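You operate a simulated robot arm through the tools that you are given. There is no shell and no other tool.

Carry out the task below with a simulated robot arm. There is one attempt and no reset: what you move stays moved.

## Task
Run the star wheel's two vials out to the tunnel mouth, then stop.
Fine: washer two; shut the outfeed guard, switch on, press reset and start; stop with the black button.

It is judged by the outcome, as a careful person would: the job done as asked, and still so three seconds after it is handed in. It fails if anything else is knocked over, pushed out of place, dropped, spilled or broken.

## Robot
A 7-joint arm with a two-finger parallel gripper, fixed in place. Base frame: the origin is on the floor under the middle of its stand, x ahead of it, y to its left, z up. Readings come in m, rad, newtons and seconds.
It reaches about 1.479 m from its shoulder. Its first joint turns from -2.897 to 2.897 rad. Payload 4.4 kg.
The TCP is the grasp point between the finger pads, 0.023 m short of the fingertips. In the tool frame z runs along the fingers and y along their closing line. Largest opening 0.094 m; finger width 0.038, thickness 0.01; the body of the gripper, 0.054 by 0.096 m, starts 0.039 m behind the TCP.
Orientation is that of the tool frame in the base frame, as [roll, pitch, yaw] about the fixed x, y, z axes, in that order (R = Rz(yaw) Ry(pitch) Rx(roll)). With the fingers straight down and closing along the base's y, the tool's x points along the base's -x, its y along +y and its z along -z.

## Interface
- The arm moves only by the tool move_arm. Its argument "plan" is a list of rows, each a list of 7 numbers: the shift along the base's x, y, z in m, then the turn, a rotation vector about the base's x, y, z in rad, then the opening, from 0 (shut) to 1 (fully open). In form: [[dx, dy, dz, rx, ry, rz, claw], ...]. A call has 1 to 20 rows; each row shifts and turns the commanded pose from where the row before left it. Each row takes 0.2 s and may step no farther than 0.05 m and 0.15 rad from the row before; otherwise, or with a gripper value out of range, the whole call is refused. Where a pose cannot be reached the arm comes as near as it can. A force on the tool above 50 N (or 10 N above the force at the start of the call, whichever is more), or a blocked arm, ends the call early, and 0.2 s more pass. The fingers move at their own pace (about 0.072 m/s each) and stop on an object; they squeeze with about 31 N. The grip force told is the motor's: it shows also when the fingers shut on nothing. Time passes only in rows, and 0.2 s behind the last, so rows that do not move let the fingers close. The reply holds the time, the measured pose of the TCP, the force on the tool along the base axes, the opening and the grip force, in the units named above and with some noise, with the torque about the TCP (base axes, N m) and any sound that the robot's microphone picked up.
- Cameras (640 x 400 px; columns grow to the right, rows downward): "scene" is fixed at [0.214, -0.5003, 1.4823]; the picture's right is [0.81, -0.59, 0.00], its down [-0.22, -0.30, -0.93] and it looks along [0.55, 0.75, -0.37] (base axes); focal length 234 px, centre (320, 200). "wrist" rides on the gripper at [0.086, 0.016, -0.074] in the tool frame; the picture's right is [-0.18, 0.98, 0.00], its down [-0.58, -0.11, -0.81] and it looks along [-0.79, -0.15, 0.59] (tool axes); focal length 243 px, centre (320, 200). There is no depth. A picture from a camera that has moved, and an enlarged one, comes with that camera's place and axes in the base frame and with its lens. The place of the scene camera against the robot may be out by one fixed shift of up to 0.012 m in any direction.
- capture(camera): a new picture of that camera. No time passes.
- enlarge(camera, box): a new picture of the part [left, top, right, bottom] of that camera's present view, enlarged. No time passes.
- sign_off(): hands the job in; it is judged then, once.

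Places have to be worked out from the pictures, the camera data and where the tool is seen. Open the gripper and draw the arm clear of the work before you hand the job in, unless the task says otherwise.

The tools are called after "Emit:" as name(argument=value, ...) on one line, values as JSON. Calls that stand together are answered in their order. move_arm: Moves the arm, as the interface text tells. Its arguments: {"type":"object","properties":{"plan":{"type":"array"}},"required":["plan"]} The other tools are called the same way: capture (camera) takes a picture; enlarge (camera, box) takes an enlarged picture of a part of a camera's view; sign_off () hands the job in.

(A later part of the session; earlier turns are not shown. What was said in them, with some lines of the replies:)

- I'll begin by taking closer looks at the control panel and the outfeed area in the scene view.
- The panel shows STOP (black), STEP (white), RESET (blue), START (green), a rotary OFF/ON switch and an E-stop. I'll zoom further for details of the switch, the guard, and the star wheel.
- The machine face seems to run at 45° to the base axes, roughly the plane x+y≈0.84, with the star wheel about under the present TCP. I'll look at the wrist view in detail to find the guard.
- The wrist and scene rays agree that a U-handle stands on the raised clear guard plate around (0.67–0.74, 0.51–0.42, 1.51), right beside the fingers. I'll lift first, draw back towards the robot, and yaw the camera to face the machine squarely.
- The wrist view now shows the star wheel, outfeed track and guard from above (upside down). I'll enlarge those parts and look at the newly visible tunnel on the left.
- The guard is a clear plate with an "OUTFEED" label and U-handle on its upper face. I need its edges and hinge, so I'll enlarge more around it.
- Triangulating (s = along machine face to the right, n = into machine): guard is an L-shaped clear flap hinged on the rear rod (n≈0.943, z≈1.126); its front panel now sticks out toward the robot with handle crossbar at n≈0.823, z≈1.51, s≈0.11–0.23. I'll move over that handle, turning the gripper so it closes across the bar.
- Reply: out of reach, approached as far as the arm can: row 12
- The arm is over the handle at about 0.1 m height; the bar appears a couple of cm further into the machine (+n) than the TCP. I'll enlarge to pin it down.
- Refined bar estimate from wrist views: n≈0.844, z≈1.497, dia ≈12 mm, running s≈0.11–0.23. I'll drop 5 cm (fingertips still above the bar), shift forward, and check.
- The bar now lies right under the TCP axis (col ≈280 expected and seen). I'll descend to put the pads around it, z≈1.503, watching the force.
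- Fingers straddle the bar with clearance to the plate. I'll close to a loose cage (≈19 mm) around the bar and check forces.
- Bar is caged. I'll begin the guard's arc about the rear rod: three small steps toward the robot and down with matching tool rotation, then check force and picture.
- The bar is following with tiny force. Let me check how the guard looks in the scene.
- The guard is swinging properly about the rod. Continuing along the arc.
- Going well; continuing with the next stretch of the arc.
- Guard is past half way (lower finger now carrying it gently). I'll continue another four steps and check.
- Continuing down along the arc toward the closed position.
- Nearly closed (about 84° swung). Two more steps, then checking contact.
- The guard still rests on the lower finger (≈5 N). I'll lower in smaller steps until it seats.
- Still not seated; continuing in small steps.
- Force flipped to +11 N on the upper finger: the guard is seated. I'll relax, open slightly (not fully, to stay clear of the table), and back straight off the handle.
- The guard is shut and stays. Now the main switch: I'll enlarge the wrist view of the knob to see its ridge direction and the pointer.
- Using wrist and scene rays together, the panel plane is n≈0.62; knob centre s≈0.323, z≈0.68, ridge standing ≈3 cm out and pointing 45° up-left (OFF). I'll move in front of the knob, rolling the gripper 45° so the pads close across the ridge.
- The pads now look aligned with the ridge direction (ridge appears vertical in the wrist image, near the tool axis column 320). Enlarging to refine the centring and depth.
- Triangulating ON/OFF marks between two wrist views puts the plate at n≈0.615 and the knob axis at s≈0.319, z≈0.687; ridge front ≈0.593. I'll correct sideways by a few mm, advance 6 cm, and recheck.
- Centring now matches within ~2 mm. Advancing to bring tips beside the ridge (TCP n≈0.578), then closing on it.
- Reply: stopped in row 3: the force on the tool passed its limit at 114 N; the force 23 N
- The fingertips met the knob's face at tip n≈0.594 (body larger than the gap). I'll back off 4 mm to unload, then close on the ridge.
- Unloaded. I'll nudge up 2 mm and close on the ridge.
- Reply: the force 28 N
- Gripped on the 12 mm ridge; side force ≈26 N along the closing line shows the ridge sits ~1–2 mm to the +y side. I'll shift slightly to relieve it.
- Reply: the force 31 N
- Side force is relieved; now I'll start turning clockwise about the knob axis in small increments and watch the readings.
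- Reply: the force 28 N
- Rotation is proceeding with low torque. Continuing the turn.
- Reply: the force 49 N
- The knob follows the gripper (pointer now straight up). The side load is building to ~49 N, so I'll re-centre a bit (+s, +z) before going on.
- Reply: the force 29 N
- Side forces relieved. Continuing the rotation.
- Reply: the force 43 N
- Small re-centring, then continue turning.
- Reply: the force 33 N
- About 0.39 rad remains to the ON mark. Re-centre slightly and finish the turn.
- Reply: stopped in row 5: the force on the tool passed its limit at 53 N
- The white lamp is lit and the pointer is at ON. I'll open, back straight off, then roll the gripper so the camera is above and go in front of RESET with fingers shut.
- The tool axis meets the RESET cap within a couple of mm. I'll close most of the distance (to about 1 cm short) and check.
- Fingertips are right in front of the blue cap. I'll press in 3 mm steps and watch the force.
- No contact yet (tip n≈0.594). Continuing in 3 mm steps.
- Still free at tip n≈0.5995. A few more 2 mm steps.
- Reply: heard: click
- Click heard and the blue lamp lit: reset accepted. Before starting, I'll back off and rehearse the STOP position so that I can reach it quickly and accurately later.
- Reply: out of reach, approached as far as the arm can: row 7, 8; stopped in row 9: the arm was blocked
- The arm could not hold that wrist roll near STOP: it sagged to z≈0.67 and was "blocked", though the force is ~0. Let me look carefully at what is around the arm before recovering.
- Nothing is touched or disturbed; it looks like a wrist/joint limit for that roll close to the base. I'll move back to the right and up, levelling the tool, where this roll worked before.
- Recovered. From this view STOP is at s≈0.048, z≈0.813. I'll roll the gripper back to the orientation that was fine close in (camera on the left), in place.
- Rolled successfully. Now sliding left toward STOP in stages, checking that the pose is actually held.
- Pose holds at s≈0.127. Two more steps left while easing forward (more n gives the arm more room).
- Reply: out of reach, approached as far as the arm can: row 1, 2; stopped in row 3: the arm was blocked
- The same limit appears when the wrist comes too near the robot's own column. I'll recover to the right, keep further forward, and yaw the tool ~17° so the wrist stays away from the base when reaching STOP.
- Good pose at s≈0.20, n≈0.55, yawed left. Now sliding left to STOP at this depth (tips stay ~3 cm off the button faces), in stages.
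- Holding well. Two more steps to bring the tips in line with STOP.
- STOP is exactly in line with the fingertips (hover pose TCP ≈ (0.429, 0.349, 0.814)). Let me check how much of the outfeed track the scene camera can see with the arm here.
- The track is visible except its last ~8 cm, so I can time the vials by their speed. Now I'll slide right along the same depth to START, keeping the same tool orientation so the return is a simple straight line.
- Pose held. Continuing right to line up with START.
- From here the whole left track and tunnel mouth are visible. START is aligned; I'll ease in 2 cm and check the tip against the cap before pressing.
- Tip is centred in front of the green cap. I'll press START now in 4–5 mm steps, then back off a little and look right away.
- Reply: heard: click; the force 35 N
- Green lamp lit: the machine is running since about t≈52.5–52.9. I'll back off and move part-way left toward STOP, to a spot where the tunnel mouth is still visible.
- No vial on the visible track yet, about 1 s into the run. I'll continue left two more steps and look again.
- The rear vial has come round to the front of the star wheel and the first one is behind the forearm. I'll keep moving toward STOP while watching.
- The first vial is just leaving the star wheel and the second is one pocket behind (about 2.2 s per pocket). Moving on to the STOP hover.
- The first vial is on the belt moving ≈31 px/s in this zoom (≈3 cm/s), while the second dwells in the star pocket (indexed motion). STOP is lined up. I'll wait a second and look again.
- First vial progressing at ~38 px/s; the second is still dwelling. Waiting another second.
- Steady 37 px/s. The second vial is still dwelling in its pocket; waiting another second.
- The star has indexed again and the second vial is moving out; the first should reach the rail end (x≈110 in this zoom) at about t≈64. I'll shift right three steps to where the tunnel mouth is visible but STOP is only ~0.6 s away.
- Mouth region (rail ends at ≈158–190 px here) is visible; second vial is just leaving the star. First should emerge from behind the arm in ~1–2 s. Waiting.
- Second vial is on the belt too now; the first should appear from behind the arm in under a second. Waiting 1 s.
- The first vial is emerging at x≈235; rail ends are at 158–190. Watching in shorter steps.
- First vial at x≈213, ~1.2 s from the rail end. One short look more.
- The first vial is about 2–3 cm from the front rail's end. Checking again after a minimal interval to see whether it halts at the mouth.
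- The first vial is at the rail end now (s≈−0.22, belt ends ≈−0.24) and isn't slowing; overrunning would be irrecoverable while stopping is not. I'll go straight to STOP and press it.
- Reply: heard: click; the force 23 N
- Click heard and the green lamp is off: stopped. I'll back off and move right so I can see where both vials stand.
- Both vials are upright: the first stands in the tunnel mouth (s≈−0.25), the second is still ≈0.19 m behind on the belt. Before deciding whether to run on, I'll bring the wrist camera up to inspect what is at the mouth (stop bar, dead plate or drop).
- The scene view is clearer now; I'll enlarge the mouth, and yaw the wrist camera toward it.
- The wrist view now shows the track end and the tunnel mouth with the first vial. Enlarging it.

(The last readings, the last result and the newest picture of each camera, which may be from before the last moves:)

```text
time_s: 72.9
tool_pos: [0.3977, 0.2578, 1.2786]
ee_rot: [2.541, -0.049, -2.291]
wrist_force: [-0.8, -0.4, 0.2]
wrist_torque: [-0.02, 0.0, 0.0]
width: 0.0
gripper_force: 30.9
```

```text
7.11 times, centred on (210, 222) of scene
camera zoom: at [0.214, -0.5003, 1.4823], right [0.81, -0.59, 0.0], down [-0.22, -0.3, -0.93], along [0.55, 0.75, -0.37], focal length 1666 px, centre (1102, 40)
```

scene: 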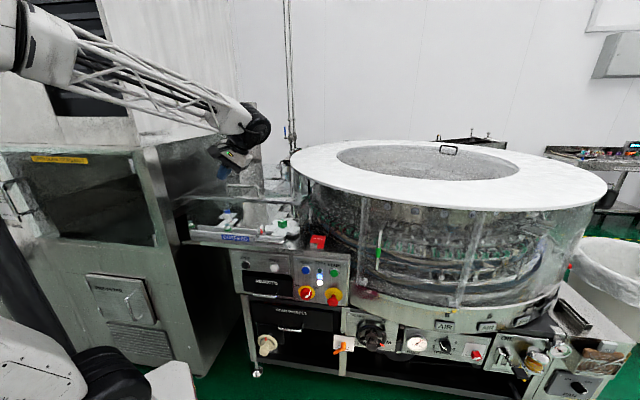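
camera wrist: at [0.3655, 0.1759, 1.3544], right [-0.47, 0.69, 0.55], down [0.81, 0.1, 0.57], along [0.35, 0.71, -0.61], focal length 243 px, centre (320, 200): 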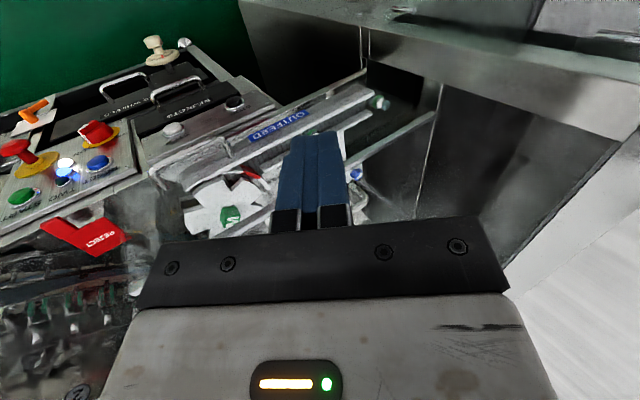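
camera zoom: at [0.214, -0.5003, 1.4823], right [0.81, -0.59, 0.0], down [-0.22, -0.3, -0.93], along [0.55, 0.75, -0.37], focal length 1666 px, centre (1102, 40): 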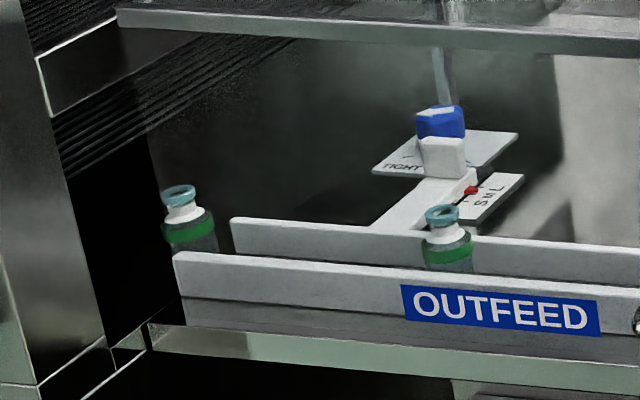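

The mouth has a dark dead plate: the first vial's centre is just past the belt end and it stopped slightly before the belt did, so it's resting there, while the second is still mid-track. A further ~5 s run should bring the second up to it. I'll retrace my path back to the START side.

Emit:
move_arm(plan=[[0, 0, 0, 0, 0, -0.14, 0], [0, 0, 0, 0, 0, -0.14, 0], [0.01, -0.01, 0, 0, 0, -0.14, 0], [0.01, -0.01, 0, 0, 0, -0.14, 0], [0.01, -0.01, 0, 0, 0, -0.14, 0], [0.01, -0.01, 0, 0, 0, -0.14, 0], [0.01, -0.01, 0, 0, 0, -0.14, 0], [0.01, -0.01, 0, 0, 0, -0.14, 0], [0, 0, -0.02, 0, 0, -0.14, 0], [0, 0, -0.02, 0, 0, -0.14, 0], [0, 0, -0.02, 0, 0, -0.14, 0], [0, 0, -0.02, 0, 0, -0.14, 0], [0, 0, 0, 0, 0, 0, 0]])

Emit:
move_arm(plan=[[0.01, -0.01, -0.045, 0.1, -0.1, 0, 0], [0.01, -0.01, -0.045, 0.1, -0.1, 0, 0], [0.01, -0.01, -0.045, 0.1, -0.1, 0, 0], [0.01, -0.01, -0.045, 0.1, -0.1, 0, 0], [0.015, -0.015, -0.04, 0.08, -0.08, 0.07, 0], [0.015, -0.015, -0.04, 0.08, -0.08, 0.08, 0], [0.02, -0.01, -0.04, 0.08, -0.08, 0.08, 0], [0.03, 0, -0.035, 0.05, -0.05, 0.08, 0], [0.035, 0.01, -0.03, 0, 0, 0.08, 0], [0.035, 0.01, -0.02, 0, 0, 0, 0], [0, 0, 0, 0, 0, 0, 0]])

Emit:
enlarge(camera="scene", box=[150, 180, 370, 320])

```text
time_s: 75.7
tool_pos: [0.4576, 0.1977, 1.2001]
ee_rot: [2.541, -0.05, 2.308]
wrist_force: [-0.7, 0.2, 0.3]
wrist_torque: [0.0, -0.04, -0.02]
width: 0.0
gripper_force: 31.2
```

```text
time_s: 78.1
tool_pos: [0.6481, 0.1356, 0.8146]
ee_rot: [1.571, -0.008, 2.752]
wrist_force: [0.6, 0.5, -0.4]
wrist_torque: [0.05, 0.01, -0.02]
width: 0.0
gripper_force: 30.9
```

```text
2.86 times, centred on (260, 250) of scene
camera zoom: at [0.214, -0.5003, 1.4823], right [0.81, -0.59, 0.0], down [-0.22, -0.3, -0.93], along [0.55, 0.75, -0.37], focal length 669 px, centre (491, 57)
```

zoom: 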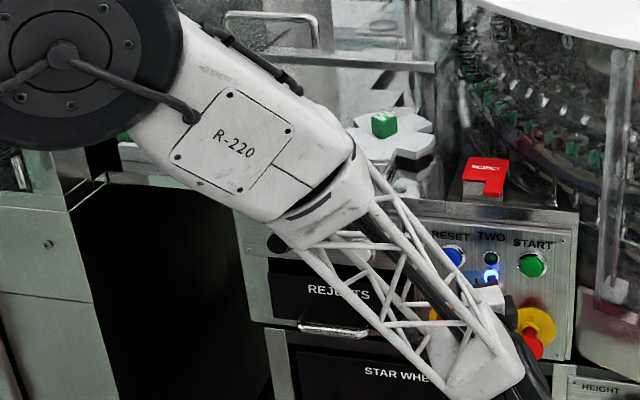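

Back at the same tool pose (elbow a bit lower this time). Moving on to START hover and checking alignment.

Emit:
move_arm(plan=[[0.0324, -0.0324, 0, 0, 0, 0, 0], [0.0324, -0.0324, 0, 0, 0, 0, 0], [0.008, 0.008, 0, 0, 0, 0, 0], [0, 0, 0, 0, 0, 0, 0]])

Emit:
enlarge(camera="wrist", box=[220, 0, 420, 200])

Emit:
capture(camera="scene")

```text
time_s: 79.1
tool_pos: [0.7211, 0.0799, 0.8141]
ee_rot: [1.571, -0.011, 2.751]
wrist_force: [0.1, -1.0, 0.1]
wrist_torque: [-0.03, 0.04, 0.03]
width: 0.0001
gripper_force: 30.9
```

```text
2.00 times, centred on (320, 100) of wrist
camera zoom: at [0.6134, 0.0437, 0.8317], right [0.18, -0.07, 0.98], down [0.23, -0.97, -0.11], along [0.96, 0.25, -0.16], focal length 485 px, centre (320, 400)
```

zoom: 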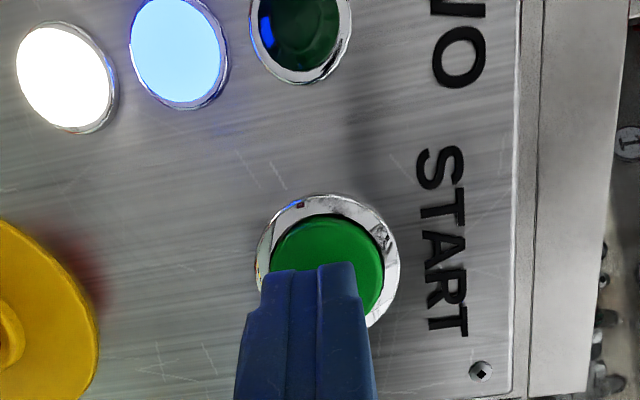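

```text
taken
```

scene: 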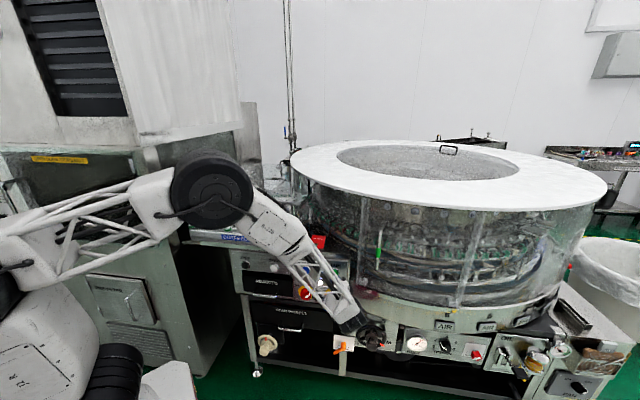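

Aligned with START. Since the elbow posture differs from before, I'll first rehearse the slide to STOP (without pressing) to be sure it is reachable.

Emit:
move_arm(plan=[[-0.008, -0.008, 0, 0, 0, 0, 0], [-0.0311, 0.0311, 0, 0, 0, 0, 0], [-0.0311, 0.0311, 0, 0, 0, 0, 0], [-0.0311, 0.0311, 0, 0, 0, 0, 0], [-0.0311, 0.0311, 0, 0, 0, 0, 0], [-0.0311, 0.0311, 0, 0, 0, 0, 0], [0, 0, 0, 0, 0, 0, 0]])

Emit:
capture(camera="scene")

```text
time_s: 80.7
tool_pos: [0.5575, 0.2277, 0.8143]
ee_rot: [1.571, -0.01, 2.753]
wrist_force: [0.4, -0.6, -0.4]
wrist_torque: [0.0, 0.01, -0.01]
width: 0.0
gripper_force: 30.9
```

```text
taken
```

scene: 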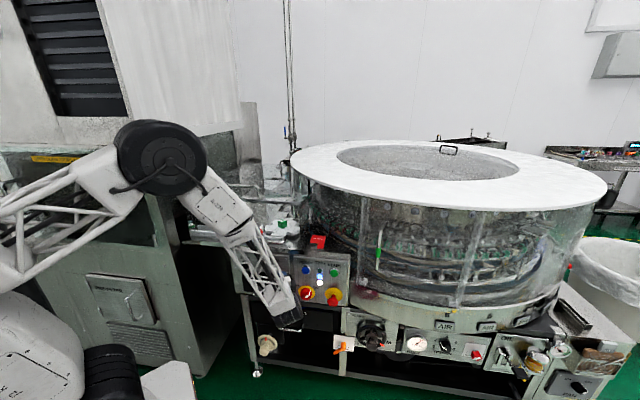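

Fine so far. Continuing the rehearsal to STOP hover.

Emit:
move_arm(plan=[[-0.0316, 0.0316, 0, 0, 0, 0, 0], [-0.0316, 0.0316, 0, 0, 0, 0, 0], [-0.0316, 0.0316, 0, 0, 0, 0, 0], [-0.0316, 0.0316, 0, 0, 0, 0, 0], [0, 0, 0, 0, 0, 0, 0]])

Emit:
enlarge(camera="wrist", box=[220, 0, 420, 200])

Emit:
enlarge(camera="scene", box=[150, 185, 310, 275])

```text
time_s: 81.9
tool_pos: [0.43, 0.354, 0.8148]
ee_rot: [1.57, -0.01, 2.752]
wrist_force: [0.1, 0.3, 0.4]
wrist_torque: [0.01, -0.01, 0.0]
width: 0.0
gripper_force: 30.8
```

```text
2.00 times, centred on (320, 100) of wrist
camera zoom: at [0.3231, 0.3176, 0.8316], right [0.18, -0.07, 0.98], down [0.23, -0.97, -0.11], along [0.96, 0.25, -0.16], focal length 485 px, centre (320, 400)
```

zoom: 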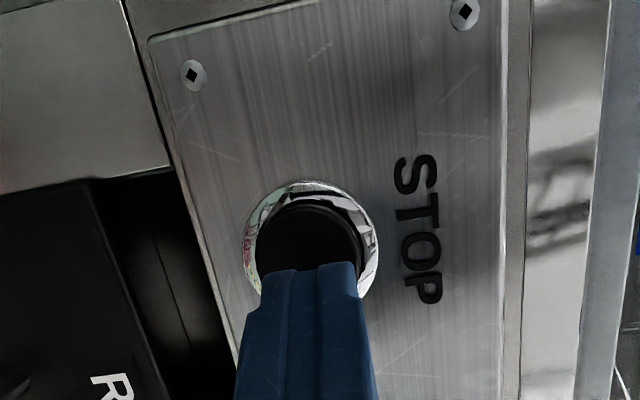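

```text
4.00 times, centred on (230, 230) of scene
camera zoom: at [0.214, -0.5003, 1.4823], right [0.81, -0.59, 0.0], down [-0.22, -0.3, -0.93], along [0.55, 0.75, -0.37], focal length 937 px, centre (680, 80)
```

zoom: 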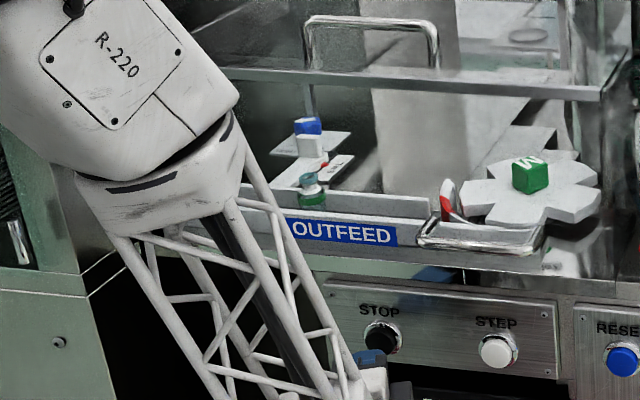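

STOP is reachable and aligned. Going back to START hover.

Emit:
move_arm(plan=[[0.0314, -0.0314, 0, 0, 0, 0, 0], [0.0314, -0.0314, 0, 0, 0, 0, 0], [0.0314, -0.0314, 0, 0, 0, 0, 0], [0.0314, -0.0314, 0, 0, 0, 0, 0], [0.0314, -0.0314, 0, 0, 0, 0, 0], [0.0314, -0.0314, 0, 0, 0, 0, 0], [0.0314, -0.0314, 0, 0, 0, 0, 0], [0.0314, -0.0314, 0, 0, 0, 0, 0], [0.0314, -0.0314, 0, 0, 0, 0, 0], [0.0085, 0.0085, 0.001, 0, 0, 0, 0], [0, 0, 0, 0, 0, 0, 0]])

Emit:
enlarge(camera="wrist", box=[220, 0, 420, 200])

Emit:
enlarge(camera="scene", box=[150, 185, 310, 275])

```text
time_s: 84.3
tool_pos: [0.7209, 0.0816, 0.8153]
ee_rot: [1.57, -0.011, 2.752]
wrist_force: [0.0, 0.0, 0.2]
wrist_torque: [-0.02, 0.02, 0.02]
width: 0.0
gripper_force: 31.1
```

```text
2.00 times, centred on (320, 100) of wrist
camera zoom: at [0.614, 0.0443, 0.8331], right [0.18, -0.07, 0.98], down [0.23, -0.97, -0.11], along [0.96, 0.25, -0.16], focal length 485 px, centre (320, 400)
```

zoom: 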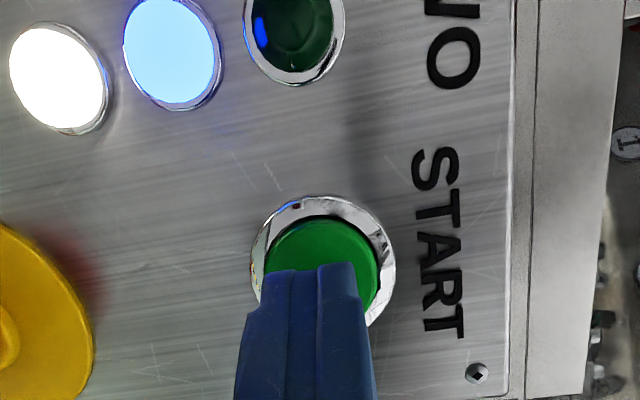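

```text
4.00 times, centred on (230, 230) of scene
camera zoom: at [0.214, -0.5003, 1.4823], right [0.81, -0.59, 0.0], down [-0.22, -0.3, -0.93], along [0.55, 0.75, -0.37], focal length 937 px, centre (680, 80)
```

zoom: 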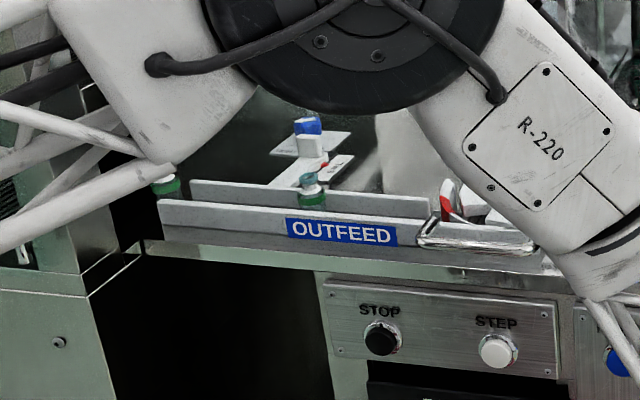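

START aligned, both vials visible. Pressing START for the second run, then easing off to watch.

Emit:
move_arm(plan=[[0.005, 0.005, 0, 0, 0, 0, 0], [0.005, 0.005, 0, 0, 0, 0, 0], [0.0035, 0.0035, 0, 0, 0, 0, 0]])

Emit:
enlarge(camera="wrist", box=[220, 0, 420, 200])

Emit:
enlarge(camera="scene", box=[150, 185, 310, 275])

```text
time_s: 85.1
tool_pos: [0.7339, 0.093, 0.815]
ee_rot: [1.573, -0.011, 2.752]
wrist_force: [-40.3, -19.8, 12.5]
wrist_torque: [0.18, -0.27, 0.03]
width: 0.0003
gripper_force: 30.6
heard: click
```

```text
2.00 times, centred on (320, 100) of wrist
camera zoom: at [0.6268, 0.0572, 0.8327], right [0.18, -0.07, 0.98], down [0.23, -0.97, -0.12], along [0.96, 0.25, -0.16], focal length 485 px, centre (320, 400)
```

zoom: 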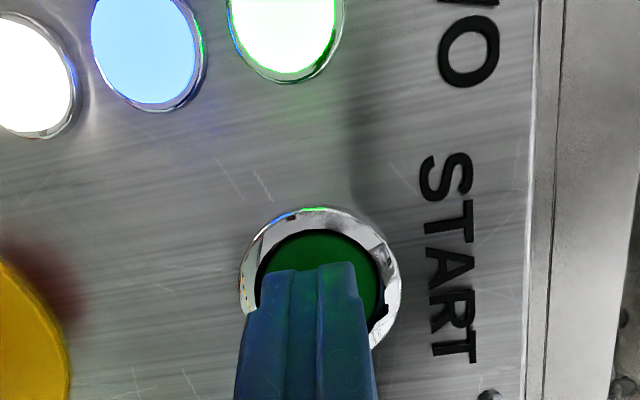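

```text
4.00 times, centred on (230, 230) of scene
camera zoom: at [0.214, -0.5003, 1.4823], right [0.81, -0.59, 0.0], down [-0.22, -0.3, -0.93], along [0.55, 0.75, -0.37], focal length 937 px, centre (680, 80)
```

zoom: 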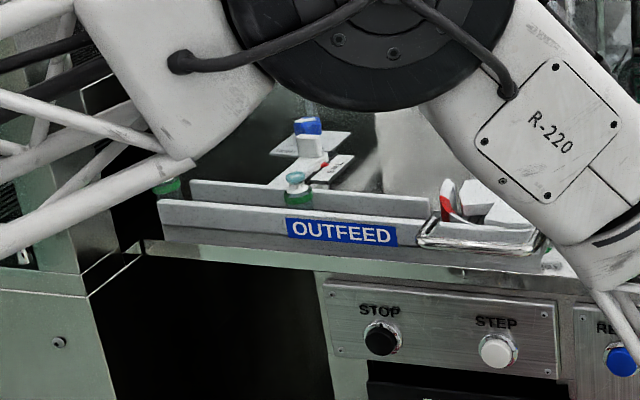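

Running again (green lit); the second vial moves and the first stays put at the mouth, as expected. Moving to STOP hover now.

Emit:
move_arm(plan=[[-0.0226, -0.0226, 0, 0, 0, 0, 0], [-0.0314, 0.0314, 0, 0, 0, 0, 0], [-0.0314, 0.0314, 0, 0, 0, 0, 0], [-0.0314, 0.0314, 0, 0, 0, 0, 0], [-0.0314, 0.0314, 0, 0, 0, 0, 0]])

Emit:
enlarge(camera="scene", box=[150, 185, 310, 275])

```text
time_s: 86.3
tool_pos: [0.5867, 0.199, 0.8163]
ee_rot: [1.571, -0.011, 2.752]
wrist_force: [-0.8, 0.5, -0.1]
wrist_torque: [0.0, -0.01, 0.02]
width: 0.0001
gripper_force: 31.0
```

```text
4.00 times, centred on (230, 230) of scene
camera zoom: at [0.214, -0.5003, 1.4823], right [0.81, -0.59, 0.0], down [-0.22, -0.3, -0.93], along [0.55, 0.75, -0.37], focal length 937 px, centre (680, 80)
```

zoom: 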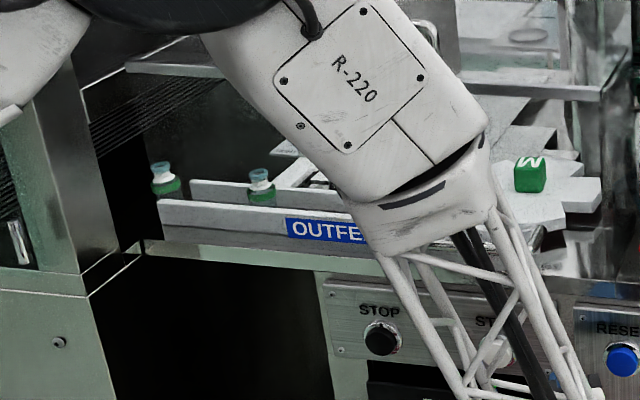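

The first vial hasn't budged and the second (s≈−0.12) closes in; contact expected at t≈88.9. I'll wait here with a clear view, then go to STOP.

Emit:
move_arm(plan=[[0, 0, 0, 0, 0, 0, 0], [0, 0, 0, 0, 0, 0, 0], [0, 0, 0, 0, 0, 0, 0], [0, 0, 0, 0, 0, 0, 0], [0, 0, 0, 0, 0, 0, 0]])

Emit:
enlarge(camera="scene", box=[150, 185, 310, 275])

```text
time_s: 87.5
tool_pos: [0.5875, 0.1987, 0.8167]
ee_rot: [1.573, -0.012, 2.751]
wrist_force: [0.9, -0.1, 0.7]
wrist_torque: [-0.02, -0.02, -0.02]
width: 0.0002
gripper_force: 30.9
```

```text
4.00 times, centred on (230, 230) of scene
camera zoom: at [0.214, -0.5003, 1.4823], right [0.81, -0.59, 0.0], down [-0.22, -0.3, -0.93], along [0.55, 0.75, -0.37], focal length 937 px, centre (680, 80)
```

zoom: 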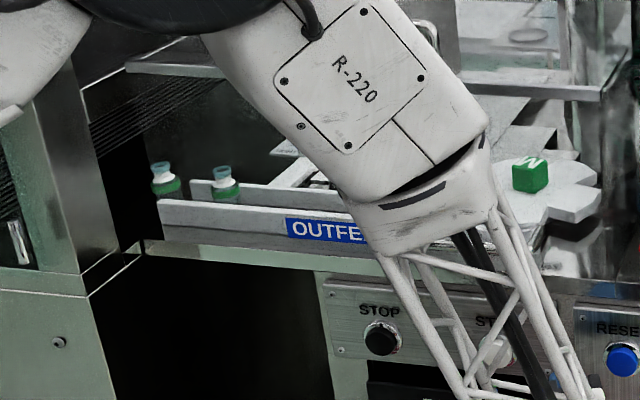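

Gap between the vials is ~5 cm; contact in ~1.25 s. Going to STOP now; the press will land at about t≈89.

Emit:
move_arm(plan=[[-0.0294, 0.033, -0.0004, 0, 0, 0, 0], [-0.0294, 0.033, -0.0004, 0, 0, 0, 0], [-0.0294, 0.033, -0.0004, 0, 0, 0, 0], [-0.0294, 0.033, -0.0004, 0, 0, 0, 0], [-0.0294, 0.033, 0, 0, 0, 0, 0], [0.0046, 0.0046, 0, 0, 0, 0, 0], [0.0046, 0.0046, 0, 0, 0, 0, 0], [0.0035, 0.0035, 0, 0, 0, 0, 0]])

Emit:
enlarge(camera="scene", box=[150, 185, 350, 310])

```text
time_s: 89.3
tool_pos: [0.4515, 0.375, 0.8132]
ee_rot: [1.57, -0.011, 2.753]
wrist_force: [-10.3, -16.3, 5.8]
wrist_torque: [0.03, -0.07, -0.18]
width: 0.0002
gripper_force: 31.5
heard: click
```

```text
3.20 times, centred on (250, 248) of scene
camera zoom: at [0.214, -0.5003, 1.4823], right [0.81, -0.59, 0.0], down [-0.22, -0.3, -0.93], along [0.55, 0.75, -0.37], focal length 750 px, centre (544, 48)
```

zoom: 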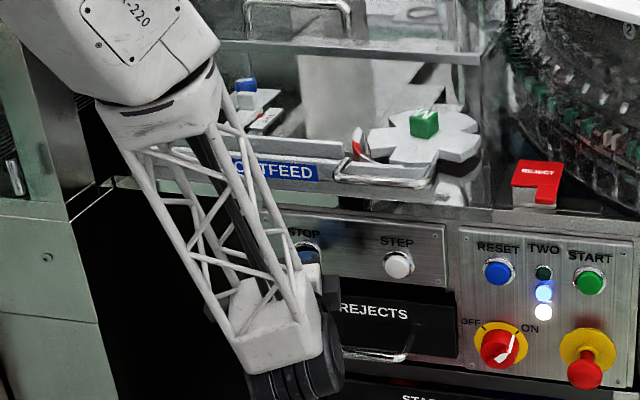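

Click, green lamp off: stopped. I'll back off and move right to view both vials at the mouth.

Emit:
move_arm(plan=[[-0.0106, -0.0106, 0, 0, 0, 0, 0], [-0.0106, -0.0106, 0, 0, 0, 0, 0], [0.0309, -0.0309, 0, 0, 0, 0, 0], [0.0309, -0.0309, 0, 0, 0, 0, 0], [0.0309, -0.0309, 0, 0, 0, 0, 0], [0.0309, -0.0309, 0, 0, 0, 0, 0], [0.0309, -0.0309, 0, 0, 0, 0, 0], [0, 0, 0, 0, 0, 0, 0]])

Emit:
enlarge(camera="scene", box=[165, 195, 255, 250])

Emit:
enlarge(camera="scene", box=[150, 180, 370, 320])

```text
time_s: 91.1
tool_pos: [0.5857, 0.2005, 0.8125]
ee_rot: [1.57, -0.011, 2.754]
wrist_force: [-0.2, 0.2, 0.1]
wrist_torque: [0.04, 0.05, -0.01]
width: 0.0
gripper_force: 30.8
```

```text
7.11 times, centred on (210, 222) of scene
camera zoom: at [0.214, -0.5003, 1.4823], right [0.81, -0.59, 0.0], down [-0.22, -0.3, -0.93], along [0.55, 0.75, -0.37], focal length 1666 px, centre (1102, 40)
```

zoom: 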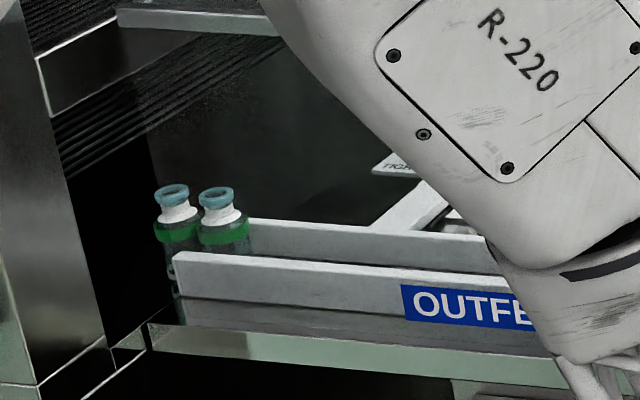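

```text
2.86 times, centred on (260, 250) of scene
camera zoom: at [0.214, -0.5003, 1.4823], right [0.81, -0.59, 0.0], down [-0.22, -0.3, -0.93], along [0.55, 0.75, -0.37], focal length 669 px, centre (491, 57)
```

zoom: 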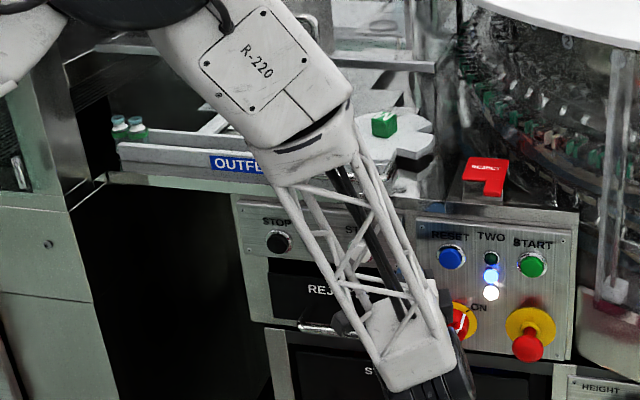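

Both vials stand side by side, upright, at the tunnel mouth; the machine is stopped and the guard shut. Now I'll draw the arm back and up, opening the gripper on the way.

Emit:
move_arm(plan=[[-0.0177, -0.0177, 0, 0, 0, 0, 0], [-0.0177, -0.0177, 0.02, 0, 0, -0.08, 0.3], [-0.01, 0, 0.035, -0.05, 0.05, -0.08, 0.6], [-0.01, 0, 0.04, -0.08, 0.08, -0.08, 1], [-0.01, 0, 0.04, -0.08, 0.08, -0.08, 1], [-0.01, 0, 0.04, -0.08, 0.08, -0.07, 1], [-0.005, 0, 0.045, -0.1, 0.1, 0, 1], [-0.005, 0, 0.045, -0.1, 0.1, 0, 1], [-0.005, 0, 0.045, -0.1, 0.1, 0, 1], [-0.005, 0, 0.045, -0.1, 0.1, 0, 1], [0, 0, 0.04, 0, 0, 0, 1], [0, 0, 0.04, 0, 0, 0, 1], [0, 0, 0, 0, 0, 0, 1]])

Emit:
capture(camera="scene")

Emit:
enlarge(camera="scene", box=[150, 170, 370, 320])

Emit:
enlarge(camera="scene", box=[165, 195, 255, 250])

```text
time_s: 93.9
tool_pos: [0.4902, 0.1659, 1.2468]
ee_rot: [2.543, -0.049, 2.309]
wrist_force: [-0.2, 0.4, 0.3]
wrist_torque: [0.0, 0.02, 0.01]
width: 0.0938
gripper_force: 0.0
```

```text
taken
```

scene: 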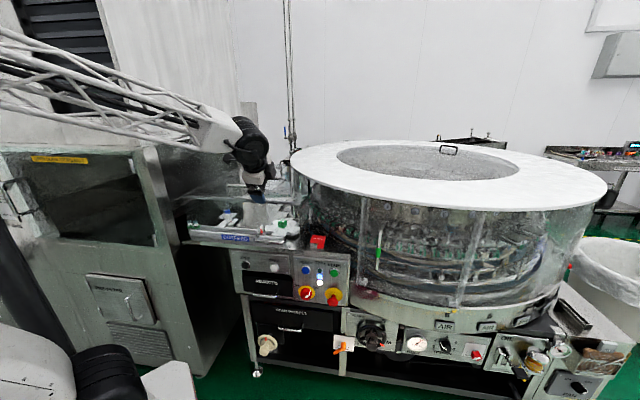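

```text
2.67 times, centred on (260, 245) of scene
camera zoom: at [0.214, -0.5003, 1.4823], right [0.81, -0.59, 0.0], down [-0.22, -0.3, -0.93], along [0.55, 0.75, -0.37], focal length 625 px, centre (480, 80)
```

zoom: 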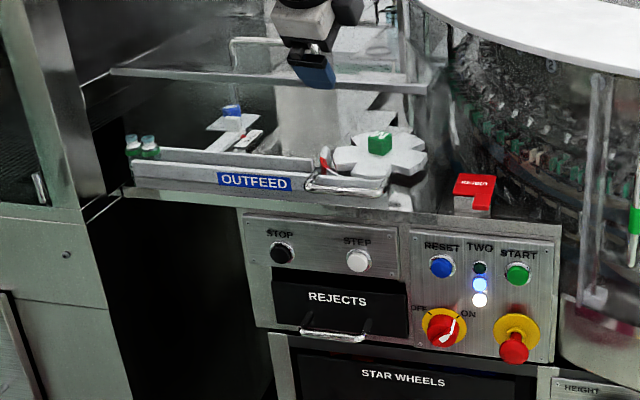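

```text
7.11 times, centred on (210, 222) of scene
camera zoom: at [0.214, -0.5003, 1.4823], right [0.81, -0.59, 0.0], down [-0.22, -0.3, -0.93], along [0.55, 0.75, -0.37], focal length 1666 px, centre (1102, 40)
```

zoom: 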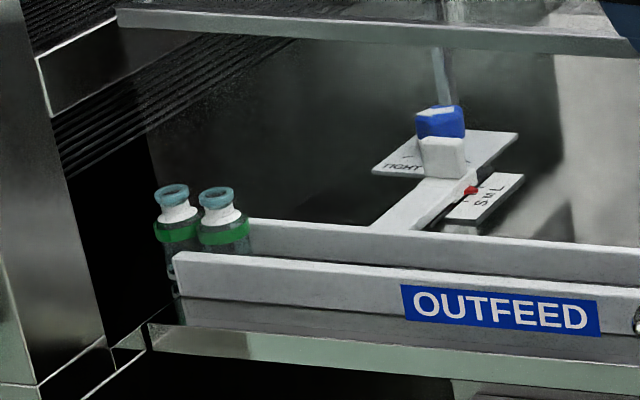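

Everything checks out: guard shut, switch ON, machine stopped, both vials upright at the tunnel mouth, gripper open and the arm clear of the machine. Handing in.

Emit:
sign_off()

```text
The job is handed in.
```

Both of the star wheel's vials are standing upright, side by side, at the tunnel mouth, and washer two is stopped. The outfeed guard is shut, the main switch is still at ON, and the gripper is open with the arm clear of the machine.

- **Two runs:** I pressed start twice. On the first run I stopped when the leading vial reached the mouth, because the second was still about 0.19 m behind it. That vial came to rest there, so I pressed start again and stopped with the black button once the second had closed up behind it.
- **Hard touch on the switch:** While lining up to turn the main switch, the closed-in fingers bumped the knob's face at about 114 N. The knob then turned normally, the white lamp came on, and I saw no damage.
- **Arm limit near stop:** On my first tries the arm couldn't reach the stop button and sagged in front of the drawers. It touched nothing; I changed the approach angle and it reached fine after that.
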